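You operate a simulated robot arm through the tools that you are given. There is no shell and no other tool.

Carry out the task below with a simulated robot arm. There is one attempt and no reset: what you move stays moved.

JOB
Gauge all three swatches and leave the carriage over the thinnest one.
Fine: hold the plunger down on each till the reading stands; the swatches stay in their bays.

The check looks at the end state, three seconds after you hand in, the way a careful person would. Anything else that was tipped, shoved, dropped, spilled or broken makes it a failure.

ROBOT AND FRAMES
A 6-joint arm with a two-finger gripper, fixed in place. Base frame: the origin is at the foot of the arm, x ahead of it, y to its left, z up; the work surface is at about z = 90. Units: cm, degrees, N and s.
Its first joint turns from -166.0 to 166.0 degrees. Payload 2.45 kg.
The tool frame sits at the grasp point between the pads (the TCP): z along the fingers, y along the line on which they close. The tips reach 2 cm beyond it. The gripper opens to 14 cm. The gripper's body begins 16.8 cm behind the TCP.
Orientation is that of the tool frame in the base frame, as a unit quaternion [w, x, y, z]. With the fingers straight down and closing along the base's y, the tool's x points along the base's -x, its y along +y and its z along -z.

CONTROLS
- The arm moves only by the tool apply_moves. Its argument "targets" is a list of rows, each a list of 7 numbers: the shift along the tool's x, y, z in units of 20 mm (1.0 is 20 mm), then the turn, a rotation vector about the tool's x, y, z in units of 4 degrees (1.0 is 4 degrees), then the finger opening in m, from 0 to 0.14. In form: [[x, y, z, wx, wy, wz, jaw], ...]. A call has 1 to 20 rows; each row shifts and turns the commanded pose from where the row before left it, along the tool's axes as they then stand. A call with a number of a shift or a turn outside -1 to 1 is refused whole. A row lasts 0.2 s, in which the tool goes at most 5 cm and 8.6 degrees; a call with a longer step from one row to the next is refused whole, and so is a gripper value outside its range. A pose out of reach is approached as far as the arm can. The call stops where the force on the tool passes 90 N (or 10 N more than at its start, if that is more) or the arm is blocked; 0.2 s more then pass. Each finger travels about 4.5 cm/s and halts on what it meets, pressing with about 28 N; the grip force reading is that of the motor and also rises with nothing between the fingers. The clock runs only during rows and for 0.2 s after the last one: add rows that do not move to give the fingers time. It gives the time, the measured TCP pose, the force on the tool (base axes), the opening and the grip force at its end, in the units of the frame above (readings bear some noise), with the torque about the TCP (base axes, N m) and any sound that the robot's microphone picked up.
- Cameras (640 x 400 px; columns grow to the right, rows downward): "scene" is fixed at [22.06, 49.93, 168.76]; the picture's right is [-0.37, -0.93, 0.00], its down [-0.59, 0.23, -0.78] and it looks along [0.72, -0.29, -0.63] (base axes); focal length 308 px, centre (320, 200). "wrist" rides on the gripper at [7.8, 1.1, -20.9] in the tool frame; the picture's right is [-0.14, 0.99, 0.00], its down [-0.92, -0.13, -0.37] and it looks along [-0.37, -0.05, 0.93] (tool axes); focal length 280 px, centre (320, 200).
- get_image(camera): a new picture of that camera. The clock stands still meanwhile.
- point_at(camera, pixels): for up to 12 pixels [column, row] of the newest picture of that camera ("zoom" is the newest enlarged one), the place [x, y, z] in the base frame of the surface seen there, good to about 0.2 cm. The clock stands still meanwhile.
- close_up(camera, box): a new picture of the part [left, top, right, bottom] of that camera's present view, enlarged. The clock stands still meanwhile.
- close_job(): hands the job in; it is judged then, once.

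Unless the task says otherwise, let go and move clear before handing in.

The tools are called as name(argument=value, ...) on one line, values as JSON. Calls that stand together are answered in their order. apply_moves: Moves the arm, as the interface text tells. Its arguments: {"type":"object","properties":{"targets":{"type":"array","items":{"type":"array","items":{"type":"number"}}}},"required":["targets"]} The other tools are called the same way: get_image (camera) takes a picture; point_at (camera, pixels) gives the place of the surface under pixels of a picture; close_up (camera, box) takes an enlarged picture of a part of a camera's view; close_job () hands the job in.

At the start:

```text
time: 0.0
eef_pos: [68.8, 7.44, 128.03]
tool_rot: [0.0, 0.0, 1.0, 0.001]
contact_force: [-0.7, 0.0, 0.5]
wrist_torque: [0.0, -0.01, 0.03]
width: 14.02
gripper_force: 0.1
```

scene: 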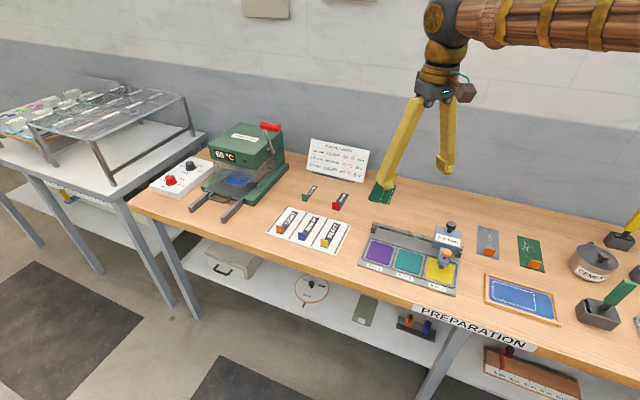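
wrist: 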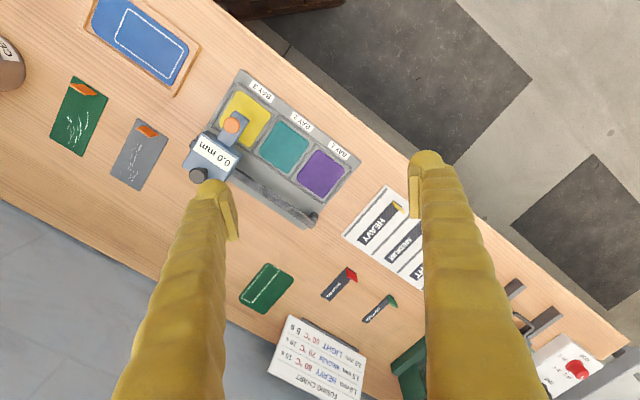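

The pictures show a gauge carriage with a "0.0 mm" display near scene pixel (447,243), standing at bay 3 (yellow) of a grey tray with three swatches. I'll look closer before moving.

close_up(camera="scene", box=[350, 205, 480, 305])

close_up(camera="wrist", box=[170, 60, 370, 230])

close_up(camera="scene", box=[290, 130, 390, 190])

```text
4.00 times, centred on (415, 255) of scene
```

zoom: 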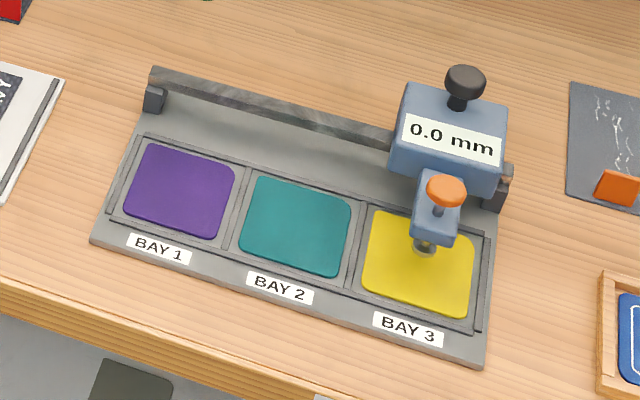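

```text
2.35 times, centred on (270, 145) of wrist
```

zoom: 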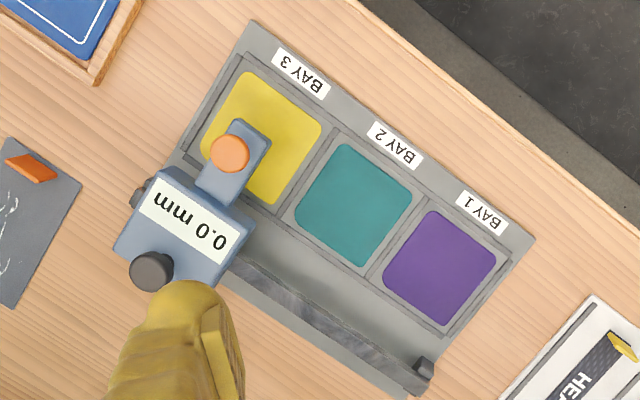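

```text
6.40 times, centred on (340, 160) of scene
```

zoom: 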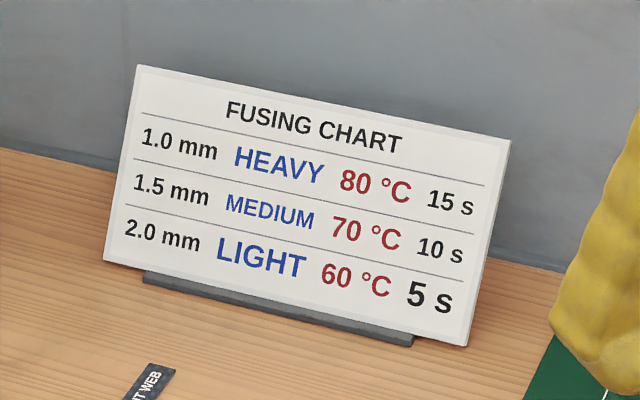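

The gauge has an orange plunger at the front and a black knob on top of the carriage, riding on a rail. I'll take position measurements of the carriage, plunger, rail ends and bays.

close_up(camera="scene", box=[350, 205, 480, 305])

point_at(camera="zoom", pixels=[[466, 80], [447, 188], [425, 248], [180, 192], [295, 227], [418, 290], [152, 82], [505, 172], [410, 95], [500, 110], [437, 225], [455, 140]])

point_at(camera="wrist", pixels=[[231, 125], [198, 176], [246, 121], [286, 147], [323, 168], [314, 217], [215, 150], [245, 72], [355, 160], [190, 150], [235, 180], [290, 200]])

```text
4.00 times, centred on (415, 255) of scene
```

zoom: 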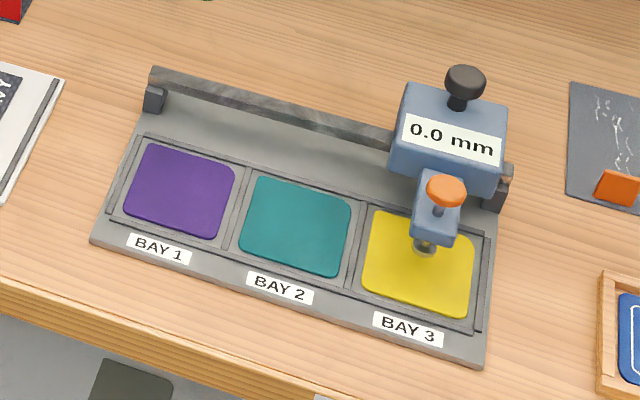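

```text
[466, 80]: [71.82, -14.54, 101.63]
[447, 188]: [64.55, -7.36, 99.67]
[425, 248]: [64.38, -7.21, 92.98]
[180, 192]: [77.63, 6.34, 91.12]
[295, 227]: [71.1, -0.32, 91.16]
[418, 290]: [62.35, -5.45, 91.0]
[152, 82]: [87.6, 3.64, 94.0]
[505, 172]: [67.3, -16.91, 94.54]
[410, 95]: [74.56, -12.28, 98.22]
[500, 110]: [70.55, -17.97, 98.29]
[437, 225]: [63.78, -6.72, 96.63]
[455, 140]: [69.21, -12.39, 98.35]
```

```text
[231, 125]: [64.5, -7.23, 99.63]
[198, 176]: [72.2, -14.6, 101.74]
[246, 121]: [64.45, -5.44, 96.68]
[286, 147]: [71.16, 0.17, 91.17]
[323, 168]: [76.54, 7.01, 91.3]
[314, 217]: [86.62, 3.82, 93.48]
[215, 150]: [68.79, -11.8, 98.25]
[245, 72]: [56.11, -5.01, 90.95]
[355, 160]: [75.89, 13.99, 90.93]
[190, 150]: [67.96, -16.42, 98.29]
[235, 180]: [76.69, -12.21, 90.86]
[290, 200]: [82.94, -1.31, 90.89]
```

The plunger cap tops out at about (64.5, -7.2, 99.7) and the knob at (72, -14.6, 101.7), so the rail runs at 45° in the base frame. I'll pin down the bay centres and carriage edges next.

point_at(camera="wrist", pixels=[[283.8, 146.9], [320.8, 173.9], [241, 92], [269, 113], [248.5, 145], [221, 124], [226, 124], [236, 126], [231, 120], [231, 130], [194, 175], [203, 175]])

close_up(camera="wrist", box=[170, 80, 290, 200])

close_up(camera="scene", box=[420, 210, 480, 280])

```text
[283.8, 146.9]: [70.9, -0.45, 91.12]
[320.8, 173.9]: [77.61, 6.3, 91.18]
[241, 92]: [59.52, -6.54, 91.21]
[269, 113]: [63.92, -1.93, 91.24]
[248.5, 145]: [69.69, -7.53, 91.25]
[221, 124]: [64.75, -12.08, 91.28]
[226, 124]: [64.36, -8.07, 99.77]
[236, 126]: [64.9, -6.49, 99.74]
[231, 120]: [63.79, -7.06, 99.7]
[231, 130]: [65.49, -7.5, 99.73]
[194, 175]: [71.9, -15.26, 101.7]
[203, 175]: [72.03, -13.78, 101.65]
```

```text
3.33 times, centred on (230, 140) of wrist
```

zoom: 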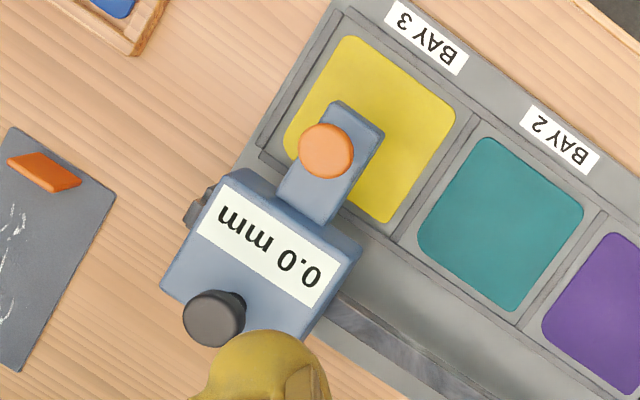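

```text
5.71 times, centred on (450, 245) of scene
```

zoom: 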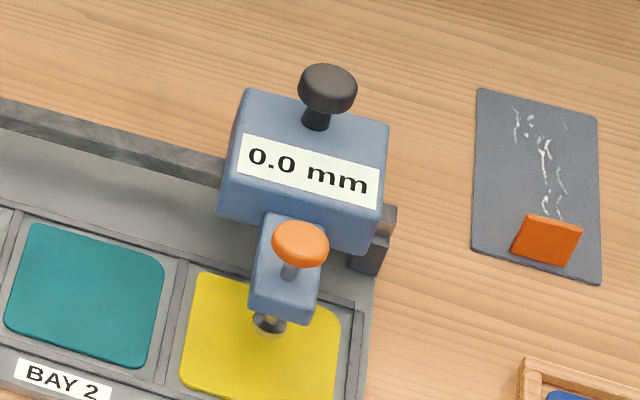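

The plunger at (64.6, -7.2) is centred on the yellow swatch's corner average (64.5, -7.0). The other bays are at (70.9, -0.45) and (77.6, 6.3). I'll turn the tool 45° so the jaws close along the rail, and narrow the opening to 9 cm while staying high.

apply_moves(targets=[[0, 0, 0, 0, 0, 0.9375, 0.09], [0, 0, 0, 0, 0, 0.9375, 0.09], [0, 0, 0, 0, 0, 0.9375, 0.09], [0, 0, 0, 0, 0, 0.9375, 0.09], [0, 0, 0, 0, 0, 0.9375, 0.09], [0, 0, 0, 0, 0, 0.9375, 0.09], [0, 0, 0, 0, 0, 0.9375, 0.09], [0, 0, 0, 0, 0, 0.9375, 0.09], [0, 0, 0, 0, 0, 0.9375, 0.09], [0, 0, 0, 0, 0, 0.9375, 0.09], [0, 0, 0, 0, 0, 0.9375, 0.09], [0, 0, 0, 0, 0, 0.9375, 0.09], [0, 0, 0, 0, 0, 0, 0.09]])

```text
time: 2.8
eef_pos: [68.76, 7.41, 127.99]
tool_rot: [0.0, 0.383, 0.924, 0.0]
contact_force: [0.6, -0.3, -0.3]
wrist_torque: [0.01, 0.04, -0.01]
width: 8.99
gripper_force: 0.0
```

The tool axes are now along the rail as planned. I'm moving so that the -y finger sits above the plunger, then descending to about z = 106 to check.

apply_moves(targets=[[-0.742, -0.81, 0, 0, 0, 0, 0.09], [-0.742, -0.81, 0, 0, 0, 0, 0.09], [-0.742, -0.81, 0, 0, 0, 0, 0.09], [-0.742, -0.81, 0, 0, 0, 0, 0.09], [-0.742, -0.81, 0, 0, 0, 0, 0.09], [0, 0, 1, 0, 0, 0, 0.09], [0, 0, 1, 0, 0, 0, 0.09], [0, 0, 1, 0, 0, 0, 0.09], [0, 0, 1, 0, 0, 0, 0.09], [0, 0, 1, 0, 0, 0, 0.09], [0, 0, 1, 0, 0, 0, 0.09], [0, 0, 1, 0, 0, 0, 0.09], [0, 0, 1, 0, 0, 0, 0.09], [0, 0, 1, 0, 0, 0, 0.09], [0, 0, 1, 0, 0, 0, 0.09], [0, 0, 1, 0, 0, 0, 0.09], [0, 0, 0, 0, 0, 0, 0.09]])

get_image(camera="wrist")

close_up(camera="scene", box=[360, 180, 500, 300])

```text
time: 6.4
eef_pos: [68.21, -3.51, 106.12]
tool_rot: [0.0, 0.383, 0.924, 0.0]
contact_force: [-0.2, 0.6, 0.3]
wrist_torque: [0.01, 0.02, 0.02]
width: 9.01
gripper_force: 0.1
```

```text
taken
```

wrist: 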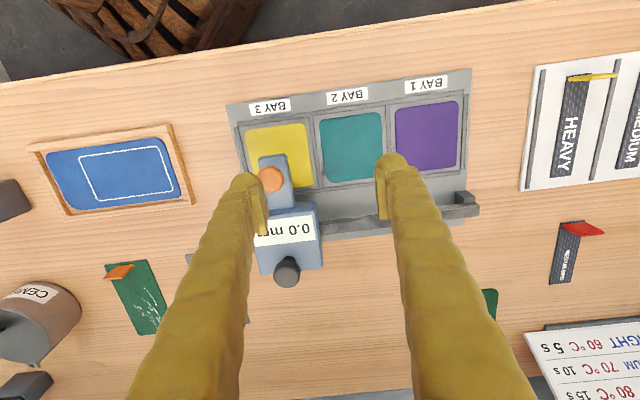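

```text
3.33 times, centred on (430, 240) of scene
```

zoom: 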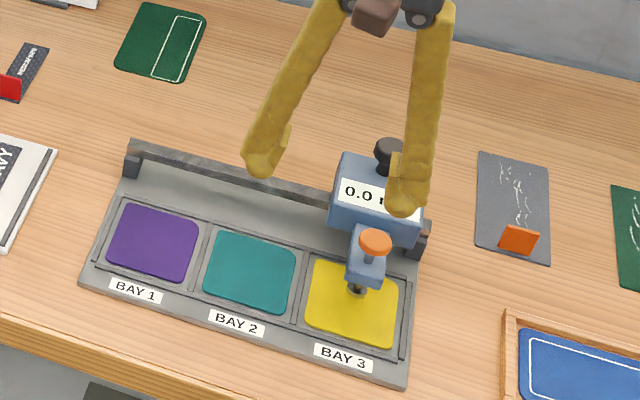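

The -y fingertip is at zoom pixel (400,205), apparently hovering right above the plunger column. I'll check its place with point_at.

point_at(camera="zoom", pixels=[[400, 205], [395, 185], [402, 212], [375, 238], [262, 168], [388, 205], [412, 205]])

point_at(camera="wrist", pixels=[[245, 178], [262, 225], [240, 190], [390, 158], [381, 200], [271, 178]])

close_up(camera="wrist", box=[200, 120, 360, 290])

```text
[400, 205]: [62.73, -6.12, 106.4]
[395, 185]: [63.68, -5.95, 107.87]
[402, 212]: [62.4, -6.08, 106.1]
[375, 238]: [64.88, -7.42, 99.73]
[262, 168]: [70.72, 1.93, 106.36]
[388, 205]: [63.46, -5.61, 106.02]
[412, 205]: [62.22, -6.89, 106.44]
```

```text
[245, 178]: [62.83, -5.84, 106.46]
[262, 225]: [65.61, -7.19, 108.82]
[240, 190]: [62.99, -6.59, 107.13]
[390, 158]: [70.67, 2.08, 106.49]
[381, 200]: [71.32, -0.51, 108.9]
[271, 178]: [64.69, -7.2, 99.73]
```

```text
2.35 times, centred on (280, 205) of wrist
```

zoom: 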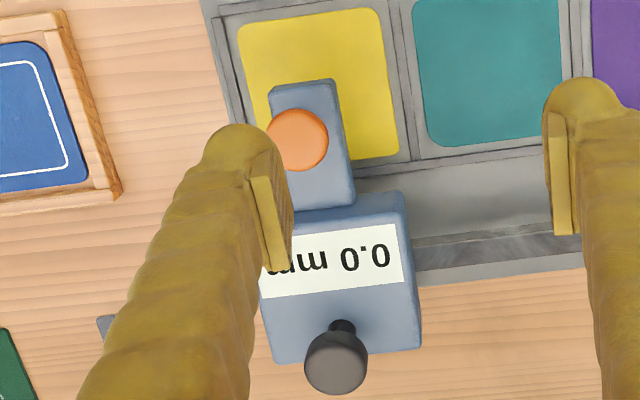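

The -y finger's inner face is at about u = 41.2, which puts its centre right over the orange cap. I'm descending to just above the cap, then feeling for contact in small steps.

apply_moves(targets=[[0, 0, 1, 0, 0, 0, 0.09], [0, 0, 0.9, 0, 0, 0, 0.09], [0, 0, 0.1, 0, 0, 0, 0.09], [0, 0, 0.1, 0, 0, 0, 0.09], [0, 0, 0.1, 0, 0, 0, 0.09], [0, 0, 0.1, 0, 0, 0, 0.09], [0, 0, 0, 0, 0, 0, 0.09]])

close_up(camera="scene", box=[400, 200, 480, 280])

close_up(camera="wrist", box=[200, 120, 360, 290])

```text
time: 8.0
eef_pos: [68.29, -3.47, 101.59]
tool_rot: [0.0, 0.382, 0.924, 0.002]
contact_force: [-0.4, 0.5, -0.6]
wrist_torque: [0.02, -0.03, -0.02]
width: 9.01
gripper_force: 0.0
```

```text
5.00 times, centred on (440, 240) of scene
```

zoom: 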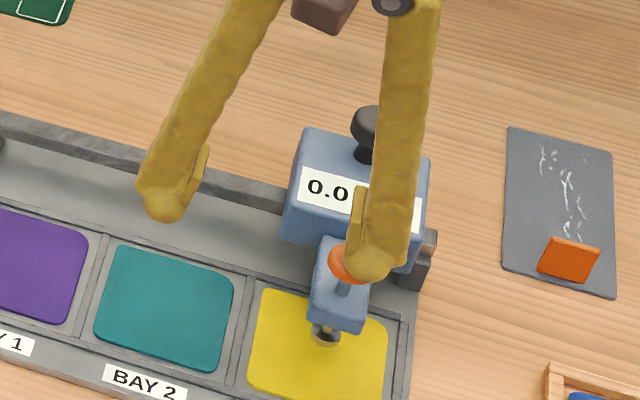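

```text
2.35 times, centred on (280, 205) of wrist
```

zoom: 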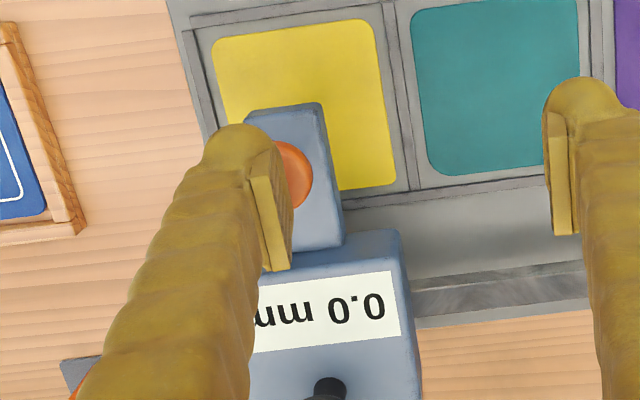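

No contact yet at TCP z = 101.59, and in the wrist zoom about half the cap shows beside the finger at (295,175). I'll measure the finger against the cap before pressing.

point_at(camera="zoom", pixels=[[295, 175], [308, 175], [285, 200], [285, 150], [245, 132], [268, 140], [255, 185], [270, 180], [275, 260], [284, 230], [215, 145], [225, 160]])

close_up(camera="scene", box=[425, 230, 465, 265])

```text
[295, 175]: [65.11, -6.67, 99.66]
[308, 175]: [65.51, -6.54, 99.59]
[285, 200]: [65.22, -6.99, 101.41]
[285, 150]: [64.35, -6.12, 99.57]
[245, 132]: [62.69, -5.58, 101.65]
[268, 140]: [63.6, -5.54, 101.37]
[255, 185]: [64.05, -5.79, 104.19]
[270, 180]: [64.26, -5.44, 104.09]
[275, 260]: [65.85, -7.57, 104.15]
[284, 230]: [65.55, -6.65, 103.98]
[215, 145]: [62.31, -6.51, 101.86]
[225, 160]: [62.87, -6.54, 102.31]
```

```text
11.43 times, centred on (445, 248) of scene
```

zoom: 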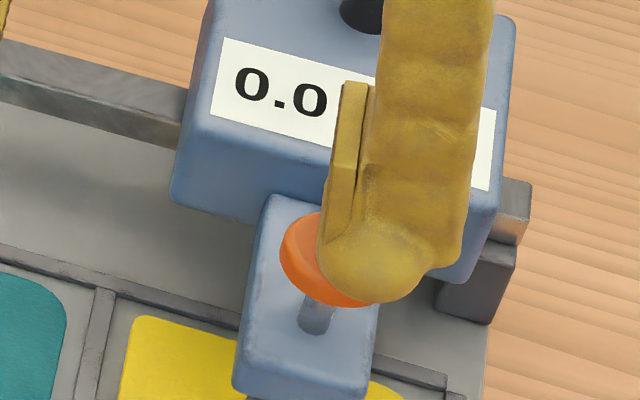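

The finger still hasn't touched the cap, and it sits a little toward the -u side of it (scene zoom (330,250)). I'll lift slightly, shift 0.4 cm along the rail for better centring, then press slowly.

apply_moves(targets=[[0, 0, -0.15, 0, 0, 0, 0.09], [0, 0.2, 0, 0, 0, 0, 0.09], [0, 0, 0.15, 0, 0, 0, 0.09], [0, 0, 0.08, 0, 0, 0, 0.09], [0, 0, 0.08, 0, 0, 0, 0.09], [0, 0, 0.08, 0, 0, 0, 0.09], [0, 0, 0, 0, 0, 0, 0.09]])

close_up(camera="scene", box=[405, 220, 475, 270])

```text
time: 9.6
eef_pos: [68.63, -3.24, 100.98]
tool_rot: [0.0, 0.383, 0.924, 0.001]
contact_force: [0.0, -0.9, 1.4]
wrist_torque: [-0.05, 0.06, 0.05]
width: 9.02
gripper_force: 0.3
```

```text
8.00 times, centred on (440, 245) of scene
```

zoom: 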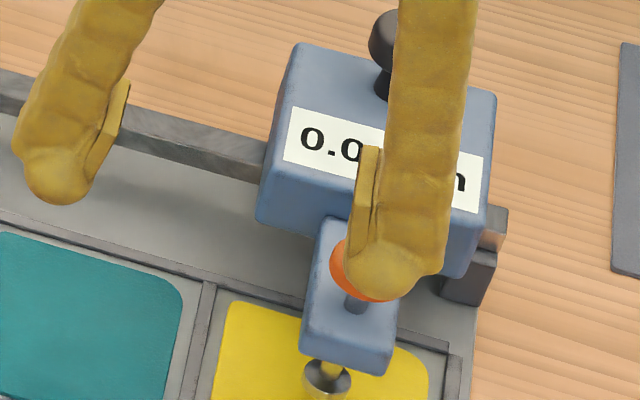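

A small upward force (1.4 N) appears at TCP z = 100.98, so the plunger is starting to go down. I'm continuing in small steps.

apply_moves(targets=[[0, 0, 0.1, 0, 0, 0, 0.09], [0, 0, 0.1, 0, 0, 0, 0.09], [0, 0, 0.1, 0, 0, 0, 0.09], [0, 0, 0, 0, 0, 0, 0.09]])

close_up(camera="scene", box=[405, 220, 475, 270])

close_up(camera="wrist", box=[200, 120, 360, 290])

```text
time: 10.6
eef_pos: [68.57, -3.33, 100.42]
tool_rot: [0.0, 0.382, 0.924, 0.002]
contact_force: [-1.2, 0.8, 2.7]
wrist_torque: [-0.12, 0.08, -0.01]
width: 9.03
gripper_force: 0.8
heard: click
```

```text
8.00 times, centred on (440, 245) of scene
```

zoom: 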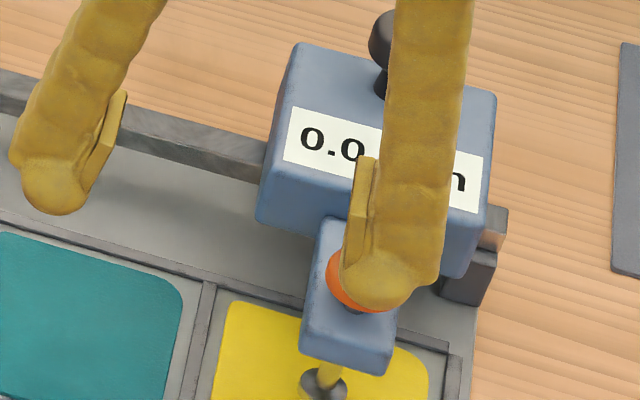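

```text
2.35 times, centred on (280, 205) of wrist
```

zoom: 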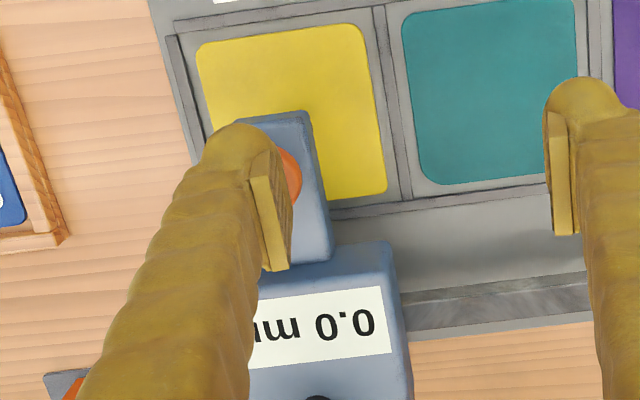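

A click sounded at 2.7 N with the foot on the swatch. I'll hold here for a couple of seconds and watch the display.

apply_moves(targets=[[0, 0, 0, 0, 0, 0, 0.09], [0, 0, 0, 0, 0, 0, 0.09], [0, 0, 0, 0, 0, 0, 0.09], [0, 0, 0, 0, 0, 0, 0.09], [0, 0, 0, 0, 0, 0, 0.09], [0, 0, 0, 0, 0, 0, 0.09], [0, 0, 0, 0, 0, 0, 0.09]])

close_up(camera="scene", box=[405, 220, 475, 270])

close_up(camera="wrist", box=[200, 120, 360, 290])

```text
time: 12.2
eef_pos: [68.5, -3.27, 100.3]
tool_rot: [0.0, 0.382, 0.924, 0.001]
contact_force: [-0.2, -0.3, 2.7]
wrist_torque: [-0.09, 0.09, -0.01]
width: 9.05
gripper_force: 0.3
```

```text
8.00 times, centred on (440, 245) of scene
```

zoom: 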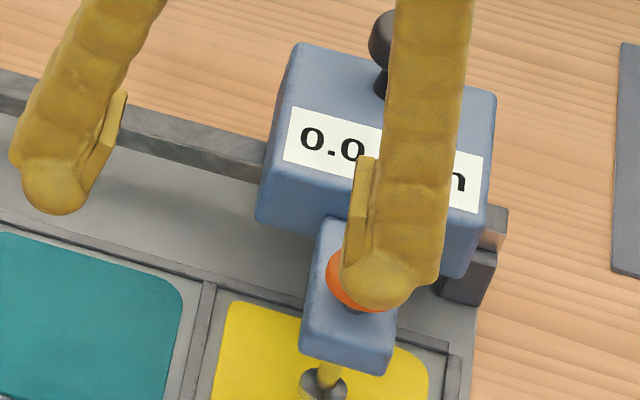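

```text
2.35 times, centred on (280, 205) of wrist
```

zoom: 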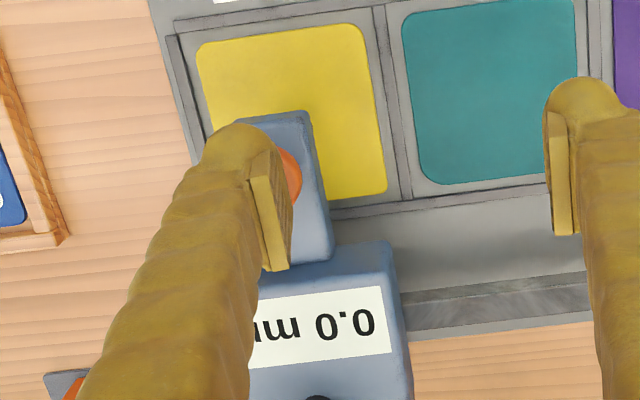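

The reading is still 0.0 with only 2.7 N and the foot not yet fully down. I'll press further in small steps.

apply_moves(targets=[[0, 0, 0.1, 0, 0, 0, 0.09], [0, 0, 0.1, 0, 0, 0, 0.09], [0, 0, 0.05, 0, 0, 0, 0.09], [0, 0, 0, 0, 0, 0, 0.09]])

close_up(camera="scene", box=[405, 220, 475, 270])

close_up(camera="wrist", box=[200, 120, 360, 290])

```text
time: 13.2
eef_pos: [68.57, -3.12, 99.8]
tool_rot: [0.0, 0.383, 0.924, 0.001]
contact_force: [2.3, -0.3, 18.7]
wrist_torque: [-0.78, 0.66, 0.14]
width: 9.1
gripper_force: 1.0
```

```text
8.00 times, centred on (440, 245) of scene
```

zoom: 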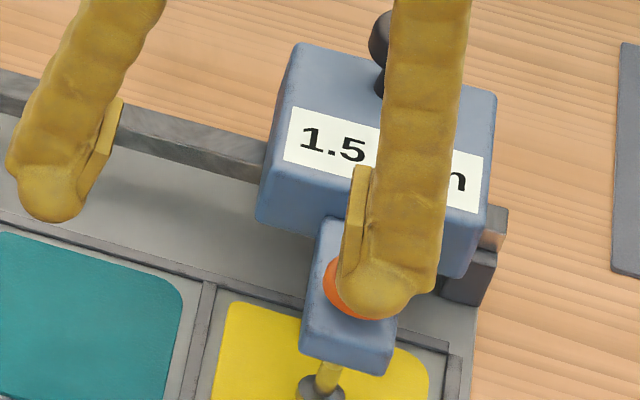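

```text
2.35 times, centred on (280, 205) of wrist
```

zoom: 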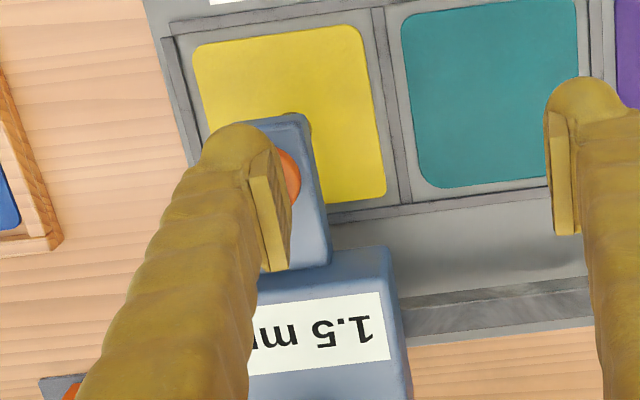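

The display now shows 1.5 at 18.7 N. I'll hold without moving to see whether the reading settles.

apply_moves(targets=[[0, 0, 0, 0, 0, 0, 0.09], [0, 0, 0, 0, 0, 0, 0.09], [0, 0, 0, 0, 0, 0, 0.09], [0, 0, 0, 0, 0, 0, 0.09], [0, 0, 0, 0, 0, 0, 0.09]])

close_up(camera="scene", box=[405, 220, 475, 270])

```text
time: 14.4
eef_pos: [68.56, -3.19, 99.88]
tool_rot: [0.001, 0.383, 0.924, 0.001]
contact_force: [7.1, -2.0, 23.7]
wrist_torque: [-1.03, 0.82, 0.27]
width: 9.08
gripper_force: 1.1
```

```text
8.00 times, centred on (440, 245) of scene
```

zoom: 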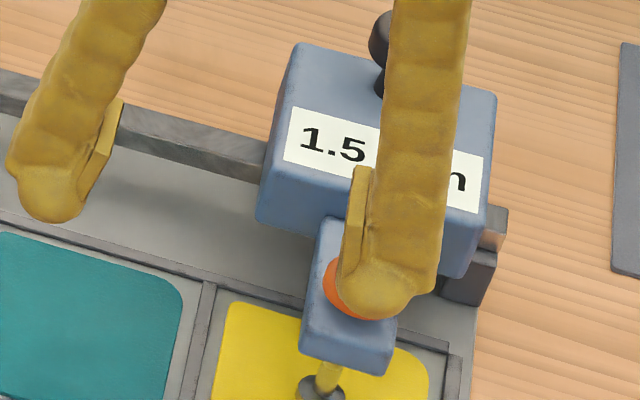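

The reading remains 1.5 and the force is 24 N. I'll hold another 2 s to be sure it stands.

apply_moves(targets=[[0, 0, 0, 0, 0, 0, 0.09], [0, 0, 0, 0, 0, 0, 0.09], [0, 0, 0, 0, 0, 0, 0.09], [0, 0, 0, 0, 0, 0, 0.09], [0, 0, 0, 0, 0, 0, 0.09], [0, 0, 0, 0, 0, 0, 0.09], [0, 0, 0, 0, 0, 0, 0.09], [0, 0, 0, 0, 0, 0, 0.09], [0, 0, 0, 0, 0, 0, 0.09], [0, 0, 0, 0, 0, 0, 0.09]])

close_up(camera="scene", box=[405, 220, 475, 270])

close_up(camera="wrist", box=[200, 120, 360, 290])

```text
time: 16.6
eef_pos: [68.54, -3.24, 99.91]
tool_rot: [0.0, 0.382, 0.924, 0.0]
contact_force: [5.0, 0.5, 26.9]
wrist_torque: [-1.12, 0.93, 0.19]
width: 9.12
gripper_force: 0.9
```

```text
8.00 times, centred on (440, 245) of scene
```

zoom: 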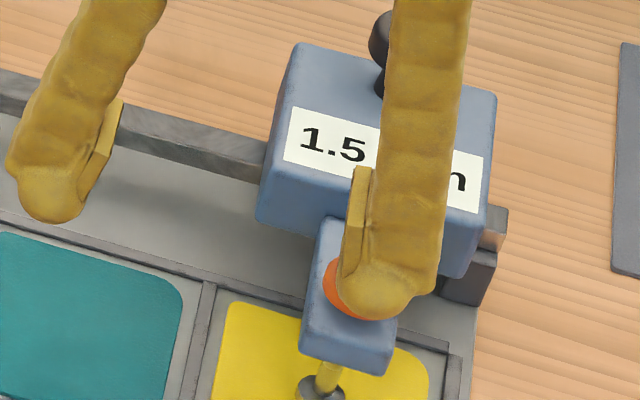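

```text
2.35 times, centred on (280, 205) of wrist
```

zoom: 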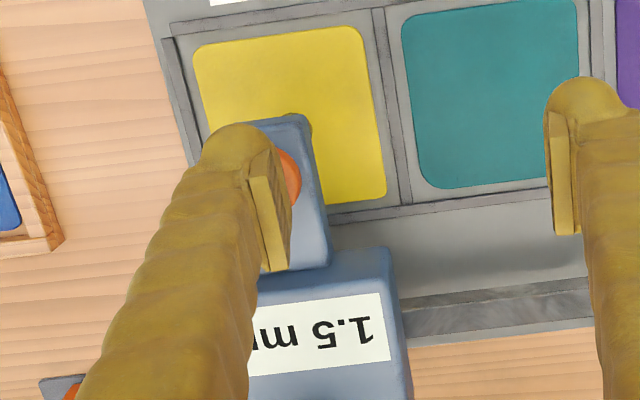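

Bay 3 (yellow) stands at 1.5 mm. I'm raising straight up off the plunger and checking that the carriage and swatch stayed put.

apply_moves(targets=[[0, 0, -0.3, 0, 0, 0, 0.09], [0, 0, -0.7, 0, 0, 0, 0.09], [0, 0, -1, 0, 0, 0, 0.09], [0, 0, -1, 0, 0, 0, 0.09], [0, 0, -1, 0, 0, 0, 0.09], [0, 0, 0, 0, 0, 0, 0.09]])

close_up(camera="scene", box=[390, 200, 480, 290])

get_image(camera="wrist")

```text
time: 18.0
eef_pos: [68.54, -3.24, 107.96]
tool_rot: [-0.001, 0.383, 0.924, 0.001]
contact_force: [0.1, -1.1, -0.4]
wrist_torque: [0.0, -0.01, -0.03]
width: 8.99
gripper_force: 0.0
```

```text
4.44 times, centred on (435, 245) of scene
```

zoom: 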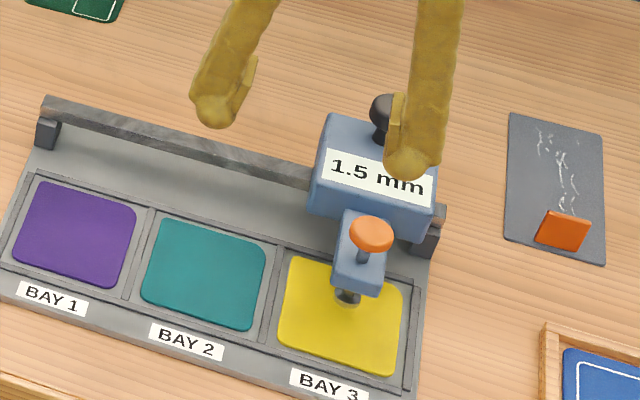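

```text
taken
```

wrist: 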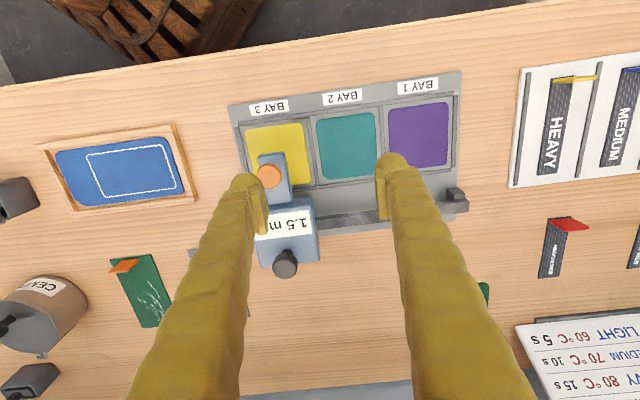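

The 1.5 mm reading holds after release and the carriage didn't shift. Next I'll locate the knob precisely so I can grip it and slide the carriage.

point_at(camera="wrist", pixels=[[285, 264], [278, 264], [292, 264], [285, 257], [285, 270], [269, 175]])

close_up(camera="wrist", box=[240, 200, 340, 290])

```text
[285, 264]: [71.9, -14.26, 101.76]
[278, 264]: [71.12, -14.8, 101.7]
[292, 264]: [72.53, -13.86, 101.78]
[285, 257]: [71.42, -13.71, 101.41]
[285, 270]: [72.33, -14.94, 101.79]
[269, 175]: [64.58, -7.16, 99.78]
```

```text
4.44 times, centred on (290, 245) of wrist
```

zoom: 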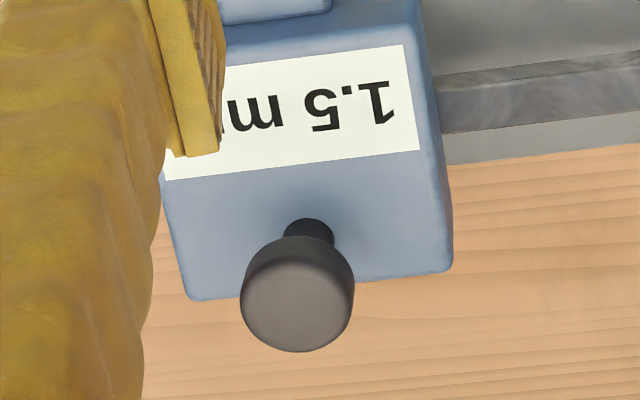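

The knob's top centre is at about (72.1, -14.6, 101.75). I'm moving above it at the same height with the jaws at 6 cm, then partway down for a check.

apply_moves(targets=[[-0.878, -0.459, 0, 0, 0, 0, 0.06], [-0.878, -0.459, 0, 0, 0, 0, 0.06], [-0.878, -0.459, 0, 0, 0, 0, 0.06], [-0.878, -0.459, 0, 0, 0, 0, 0.06], [-0.878, -0.459, 0, 0, 0, 0, 0.06], [-0.878, -0.459, 0, 0, 0, 0, 0.06], [0, 0, 0.8, 0, 0, 0, 0.06], [0, 0, 0.8, 0, 0, 0, 0.06], [0, 0, 0, 0, 0, 0, 0.06]])

close_up(camera="scene", box=[390, 190, 490, 270])

get_image(camera="wrist")

```text
time: 20.0
eef_pos: [72.18, -14.73, 104.7]
tool_rot: [0.0, 0.382, 0.924, 0.0]
contact_force: [-0.4, 0.1, 0.2]
wrist_torque: [-0.01, 0.01, -0.01]
width: 5.98
gripper_force: 0.0
```

```text
5.00 times, centred on (440, 230) of scene
```

zoom: 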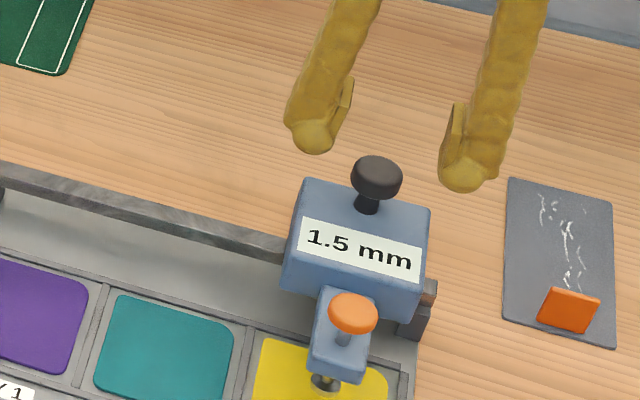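

```text
taken
```

wrist: 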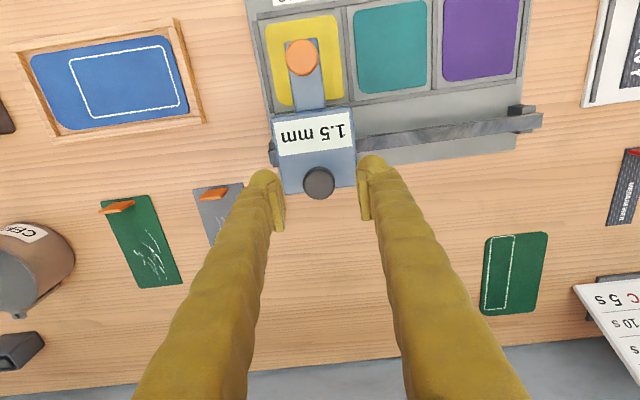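

The fingers straddle the knob evenly with the knob at wrist pixel (319,182). I'm lowering to TCP z ≈ 101.1, so the tips stay just above the carriage top, and closing on the knob.

apply_moves(targets=[[0, 0, 0.7, 0, 0, 0, 0.06], [0, 0, 0.7, 0, 0, 0, 0.06], [0, 0, 0.35, 0, 0, 0, 0.06], [0, 0, 0, 0, 0, 0, 0.045], [0, 0, 0, 0, 0, 0, 0.03], [0, 0, 0, 0, 0, 0, 0.02], [0, 0, 0, 0, 0, 0, 0.012], [0, 0, 0, 0, 0, 0, 0.012], [0, 0, 0, 0, 0, 0, 0.012], [0, 0, 0, 0, 0, 0, 0.012]])

close_up(camera="scene", box=[390, 190, 490, 270])

```text
time: 22.2
eef_pos: [72.06, -14.65, 101.26]
tool_rot: [-0.001, 0.383, 0.924, 0.001]
contact_force: [-1.1, -1.9, -2.0]
wrist_torque: [0.01, 0.04, 0.0]
width: 2.84
gripper_force: 45.5
```

```text
5.00 times, centred on (440, 230) of scene
```

zoom: 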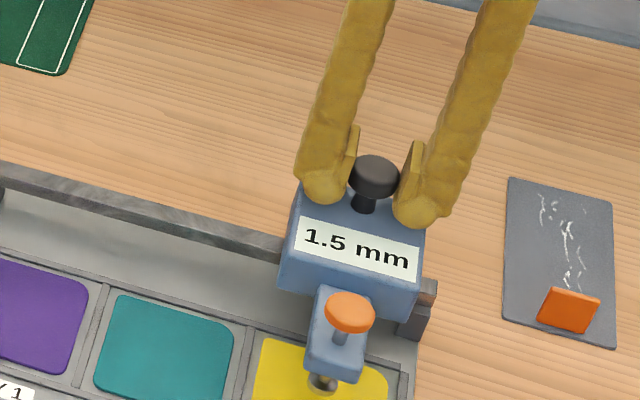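

The knob is gripped firmly at 2.84 cm width. Now I'll slide the carriage 9.3 cm along the rail to bay 2 in gentle steps.

apply_moves(targets=[[0, 0.2, 0, 0, 0, 0, 0.012], [0, 0.45, 0, 0, 0, 0, 0.012], [0, 0.5, 0, 0, 0, 0, 0.012], [0, 0.5, 0, 0, 0, 0, 0.012], [0, 0.5, 0, 0, 0, 0, 0.012], [0, 0.5, 0, 0, 0, 0, 0.012], [0, 0.5, 0, 0, 0, 0, 0.012], [0, 0.5, 0, 0, 0, 0, 0.012], [0, 0.5, 0, 0, 0, 0, 0.012], [0, 0.35, 0, 0, 0, 0, 0.012], [0, 0.15, 0, 0, 0, 0, 0.012], [0, 0, 0, 0, 0, 0, 0.012], [0, 0, 0, 0, 0, 0, 0.012]])

close_up(camera="scene", box=[360, 190, 480, 300])

get_image(camera="wrist")

```text
time: 25.0
eef_pos: [78.8, -8.05, 101.01]
tool_rot: [-0.002, 0.383, 0.924, 0.001]
contact_force: [-18.3, 16.1, -45.5]
wrist_torque: [0.26, 0.25, 0.01]
width: 2.65
gripper_force: 44.6
```

```text
3.64 times, centred on (420, 245) of scene
```

zoom: 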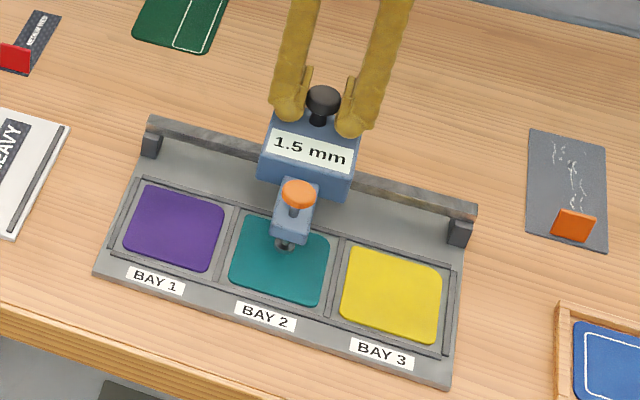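

```text
taken
```

wrist: 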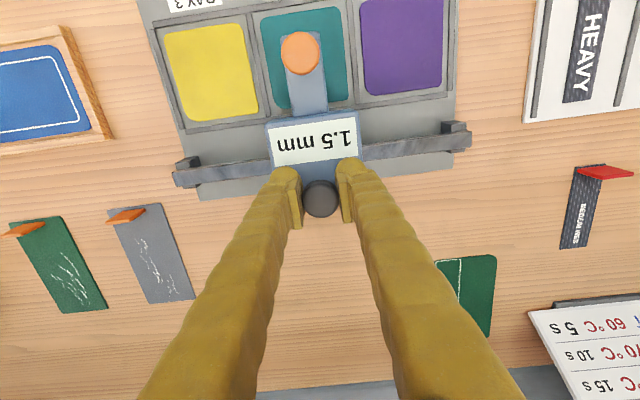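

The carriage is now over bay 2, but the grip shows strain (-45 N in z, ~24 N across the rail). I'll ease the tool slightly down and forward to relieve that before letting go.

apply_moves(targets=[[0.02, 0, 0.03, 0, 0, 0, 0.012], [0.02, 0, 0.03, 0, 0, 0, 0.012], [0, 0, 0, 0, 0, 0, 0.012]])

```text
time: 25.8
eef_pos: [78.68, -7.96, 100.98]
tool_rot: [0.0, 0.382, 0.924, 0.001]
contact_force: [-9.8, 8.1, -40.2]
wrist_torque: [0.11, 0.16, 0.01]
width: 2.63
gripper_force: 45.2
```

The remaining downward pull looks like the jaws wedging on the knob's taper. I'll open the jaws gradually to release, then check where the carriage rests.

apply_moves(targets=[[0, 0, 0, 0, 0, 0, 0.024], [0, 0, 0, 0, 0, 0, 0.028], [0, 0, 0, 0, 0, 0, 0.034], [0, 0, 0, 0, 0, 0, 0.045], [0, 0, 0, 0, 0, 0, 0.06], [0, 0, 0, 0, 0, 0, 0.06]])

close_up(camera="scene", box=[370, 200, 470, 290])

get_image(camera="wrist")

```text
time: 27.2
eef_pos: [78.73, -8.0, 101.06]
tool_rot: [0.001, 0.384, 0.924, 0.0]
contact_force: [0.1, -0.4, 0.3]
wrist_torque: [-0.01, 0.01, 0.0]
width: 6.0
gripper_force: 0.0
```

```text
4.44 times, centred on (420, 245) of scene
```

zoom: 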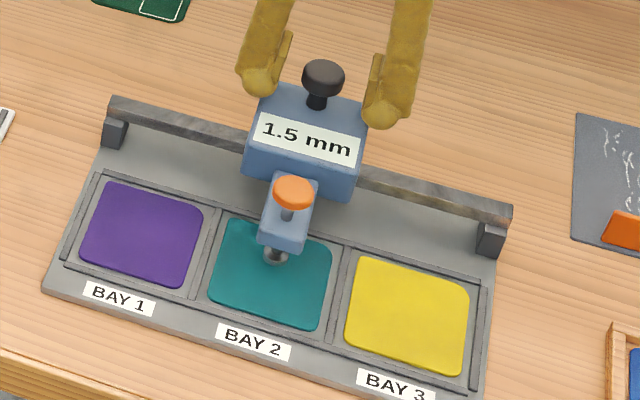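

```text
taken
```

wrist: 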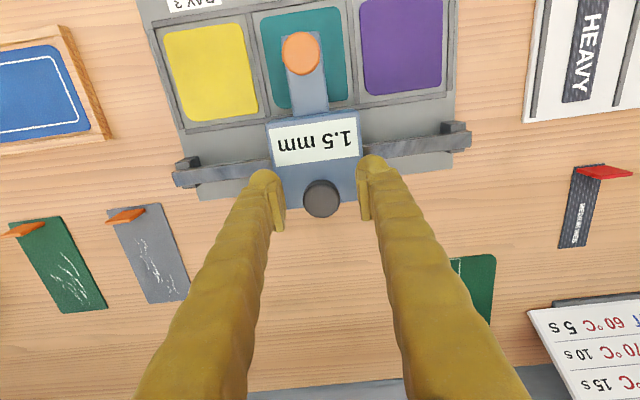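

The release left no residual force, and the tray has not shifted (rail end still at scene (373,222)). I'll measure the plunger against the teal swatch and the bay edges.

point_at(camera="wrist", pixels=[[301, 53], [322, 200], [320, 195], [290, 53], [312, 53], [345, 90], [272, 95], [265, 20]])

point_at(camera="zoom", pixels=[[293, 190], [275, 258], [232, 228], [326, 255], [308, 322], [215, 290], [322, 75], [112, 188], [400, 265]])

```text
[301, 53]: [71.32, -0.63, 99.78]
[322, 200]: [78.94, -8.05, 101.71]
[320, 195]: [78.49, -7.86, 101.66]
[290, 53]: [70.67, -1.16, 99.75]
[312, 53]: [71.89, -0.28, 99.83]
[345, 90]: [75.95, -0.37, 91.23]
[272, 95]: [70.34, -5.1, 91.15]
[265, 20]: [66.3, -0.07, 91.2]
```

```text
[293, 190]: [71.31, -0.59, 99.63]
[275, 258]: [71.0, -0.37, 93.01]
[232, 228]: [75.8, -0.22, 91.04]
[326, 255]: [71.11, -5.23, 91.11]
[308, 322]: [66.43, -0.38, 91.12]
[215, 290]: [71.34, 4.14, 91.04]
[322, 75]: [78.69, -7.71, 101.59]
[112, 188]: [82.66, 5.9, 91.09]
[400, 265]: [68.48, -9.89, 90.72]
```

The plunger (u = 50.0) is centred on the teal swatch (u ≈ 50.0). I'm lifting off the knob, then moving the -y finger above the plunger as before.

apply_moves(targets=[[0, 0, -0.5, 0, 0, 0, 0.06], [0, 0, -1, 0, 0, 0, 0.06], [0, 0, -1, 0, 0, 0, 0.07], [0, 0, -1, 0, 0, 0, 0.08], [0.879, 0.458, 0, 0, 0, 0, 0.09], [0.879, 0.458, 0, 0, 0, 0, 0.09], [0.879, 0.458, 0, 0, 0, 0, 0.09], [0.879, 0.458, 0, 0, 0, 0, 0.09], [0.879, 0.458, 0, 0, 0, 0, 0.09], [0.879, 0.458, 0, 0, 0, 0, 0.09], [0, 0, 1, 0, 0, 0, 0.09], [0, 0, 1, 0, 0, 0, 0.09], [0, 0, 0.7, 0, 0, 0, 0.09], [0, 0, 0, 0, 0, 0, 0.09]])

close_up(camera="scene", box=[370, 200, 450, 270])

close_up(camera="wrist", box=[200, 120, 360, 290])

```text
time: 30.2
eef_pos: [75.1, 3.25, 102.62]
tool_rot: [-0.002, 0.383, 0.924, 0.001]
contact_force: [-0.6, 0.1, -0.6]
wrist_torque: [0.0, 0.02, -0.02]
width: 9.0
gripper_force: 0.2
```

```text
5.71 times, centred on (410, 235) of scene
```

zoom: 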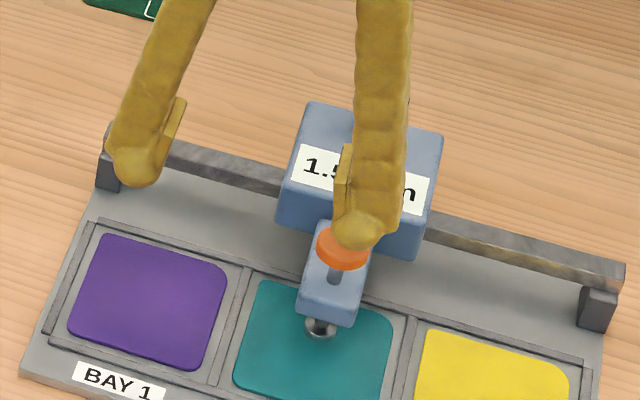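

```text
2.35 times, centred on (280, 205) of wrist
```

zoom: 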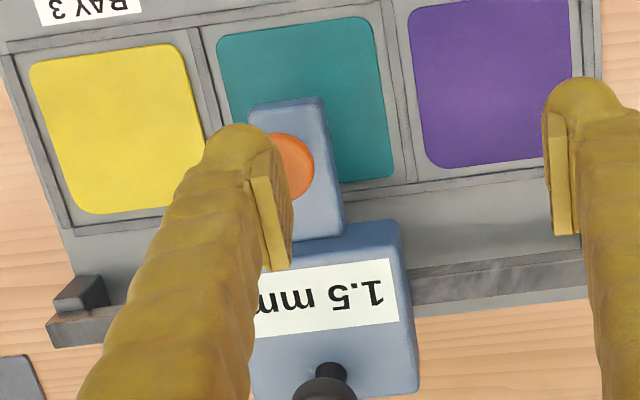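

The finger is just above the cap (scene zoom (358,240)) and there's no contact. Now pressing slowly to the same depth as before.

apply_moves(targets=[[0, 0, 0.3, 0, 0, 0, 0.09], [0, 0, 0.2, 0, 0, 0, 0.09], [0, 0, 0.1, 0, 0, 0, 0.09], [0, 0, 0.1, 0, 0, 0, 0.09], [0, 0, 0.1, 0, 0, 0, 0.09], [0, 0, 0.1, 0, 0, 0, 0.09], [0, 0, 0.1, 0, 0, 0, 0.09], [0, 0, 0.1, 0, 0, 0, 0.09], [0, 0, 0.1, 0, 0, 0, 0.09], [0, 0, 0.1, 0, 0, 0, 0.09], [0, 0, 0.05, 0, 0, 0, 0.09], [0, 0, 0.05, 0, 0, 0, 0.09], [0, 0, 0, 0, 0, 0, 0.09], [0, 0, 0, 0, 0, 0, 0.09]])

close_up(camera="wrist", box=[200, 120, 360, 290])

close_up(camera="scene", box=[370, 200, 450, 270])

```text
time: 33.2
eef_pos: [75.08, 3.41, 99.92]
tool_rot: [0.0, 0.382, 0.924, 0.001]
contact_force: [5.5, -4.6, 20.4]
wrist_torque: [-0.91, 0.66, 0.46]
width: 9.11
gripper_force: 1.4
heard: click
```

```text
2.35 times, centred on (280, 205) of wrist
```

zoom: 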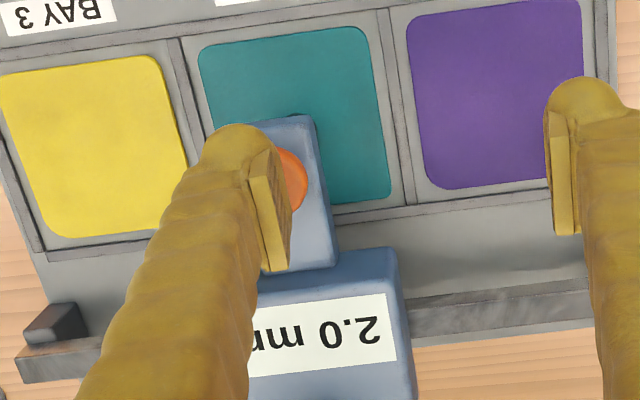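

```text
5.71 times, centred on (410, 235) of scene
```

zoom: 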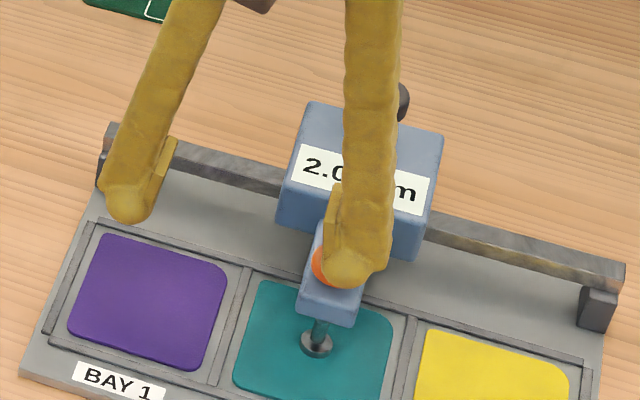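

The display reads 2.0 on the teal swatch at 20 N. I'll hold for a bit over 3 s to confirm it stands.

apply_moves(targets=[[0, 0, 0, 0, 0, 0, 0.09], [0, 0, 0, 0, 0, 0, 0.09], [0, 0, 0, 0, 0, 0, 0.09], [0, 0, 0, 0, 0, 0, 0.09], [0, 0, 0, 0, 0, 0, 0.09], [0, 0, 0, 0, 0, 0, 0.09], [0, 0, 0, 0, 0, 0, 0.09], [0, 0, 0, 0, 0, 0, 0.09], [0, 0, 0, 0, 0, 0, 0.09], [0, 0, 0, 0, 0, 0, 0.09], [0, 0, 0, 0, 0, 0, 0.09], [0, 0, 0, 0, 0, 0, 0.09], [0, 0, 0, 0, 0, 0, 0.09], [0, 0, 0, 0, 0, 0, 0.09], [0, 0, 0, 0, 0, 0, 0.09], [0, 0, 0, 0, 0, 0, 0.09]])

close_up(camera="wrist", box=[200, 120, 360, 290])

```text
time: 36.6
eef_pos: [75.06, 3.53, 99.84]
tool_rot: [0.0, 0.383, 0.924, 0.0]
contact_force: [2.1, -1.2, 25.9]
wrist_torque: [-1.09, 0.94, 0.1]
width: 9.23
gripper_force: 1.6
```

```text
2.35 times, centred on (280, 205) of wrist
```

zoom: 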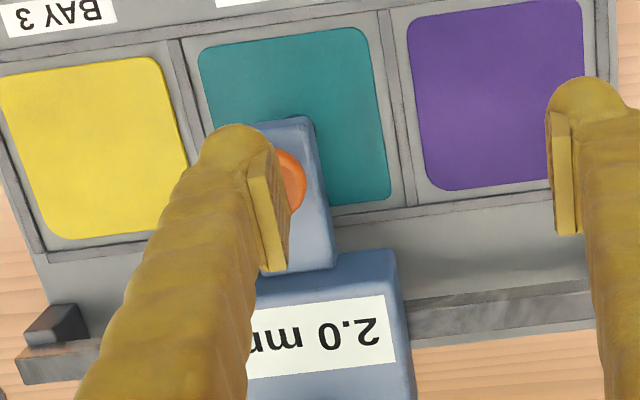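

Bay 2 (teal) stands at 2.0 mm. I'm lifting off the plunger and returning above the knob with the jaws at 6 cm.

apply_moves(targets=[[0, 0, -0.3, 0, 0, 0, 0.09], [0, 0, -0.8, 0, 0, 0, 0.09], [0, 0, -1, 0, 0, 0, 0.09], [0, 0, -1, 0, 0, 0, 0.09], [0, 0, -1, 0, 0, 0, 0.09], [-0.879, -0.458, 0, 0, 0, 0, 0.06], [-0.879, -0.458, 0, 0, 0, 0, 0.06], [-0.879, -0.458, 0, 0, 0, 0, 0.06], [-0.879, -0.458, 0, 0, 0, 0, 0.06], [-0.879, -0.458, 0, 0, 0, 0, 0.06], [-0.879, -0.458, 0, 0, 0, 0, 0.06], [0, 0, 0.8, 0, 0, 0, 0.06], [0, 0, 0.8, 0, 0, 0, 0.06], [0, 0, 0, 0, 0, 0, 0.06]])

get_image(camera="wrist")

close_up(camera="scene", box=[360, 190, 470, 290])

```text
time: 39.6
eef_pos: [78.76, -7.76, 104.92]
tool_rot: [0.0, 0.383, 0.924, 0.001]
contact_force: [-0.3, -0.2, 0.3]
wrist_torque: [-0.01, 0.0, 0.0]
width: 6.02
gripper_force: 0.0
```

```text
taken
```

wrist: 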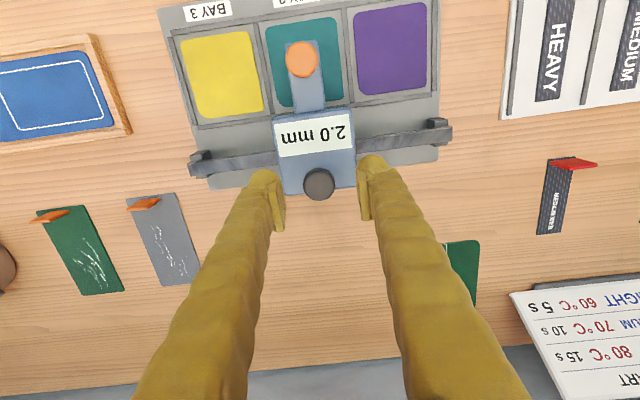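

```text
4.00 times, centred on (415, 240) of scene
```

zoom: 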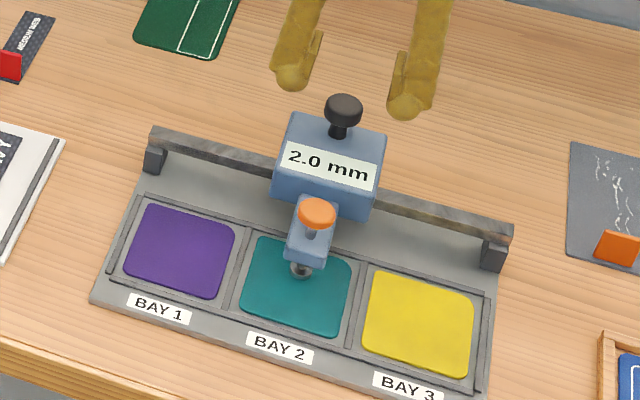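

Display clearly shows 2.0 mm for bay 2. I'm lowering over the knob, closing to 3.0 cm so it's only loosely straddled, which avoids the wedging, and sliding to bay 1.

apply_moves(targets=[[0, 0, 0.7, 0, 0, 0, 0.06], [0, 0, 0.7, 0, 0, 0, 0.06], [0, 0, 0.4, 0, 0, 0, 0.06], [0, 0, 0, 0, 0, 0, 0.045], [0, 0, 0, 0, 0, 0, 0.035], [0, 0, 0, 0, 0, 0, 0.03], [0, 0, 0, 0, 0, 0, 0.03], [0, 0, 0, 0, 0, 0, 0.03]])

```text
time: 41.4
eef_pos: [78.57, -7.91, 101.3]
tool_rot: [-0.001, 0.382, 0.924, 0.001]
contact_force: [-0.7, 0.1, -0.7]
wrist_torque: [0.0, 0.04, -0.01]
width: 3.03
gripper_force: 0.0
```

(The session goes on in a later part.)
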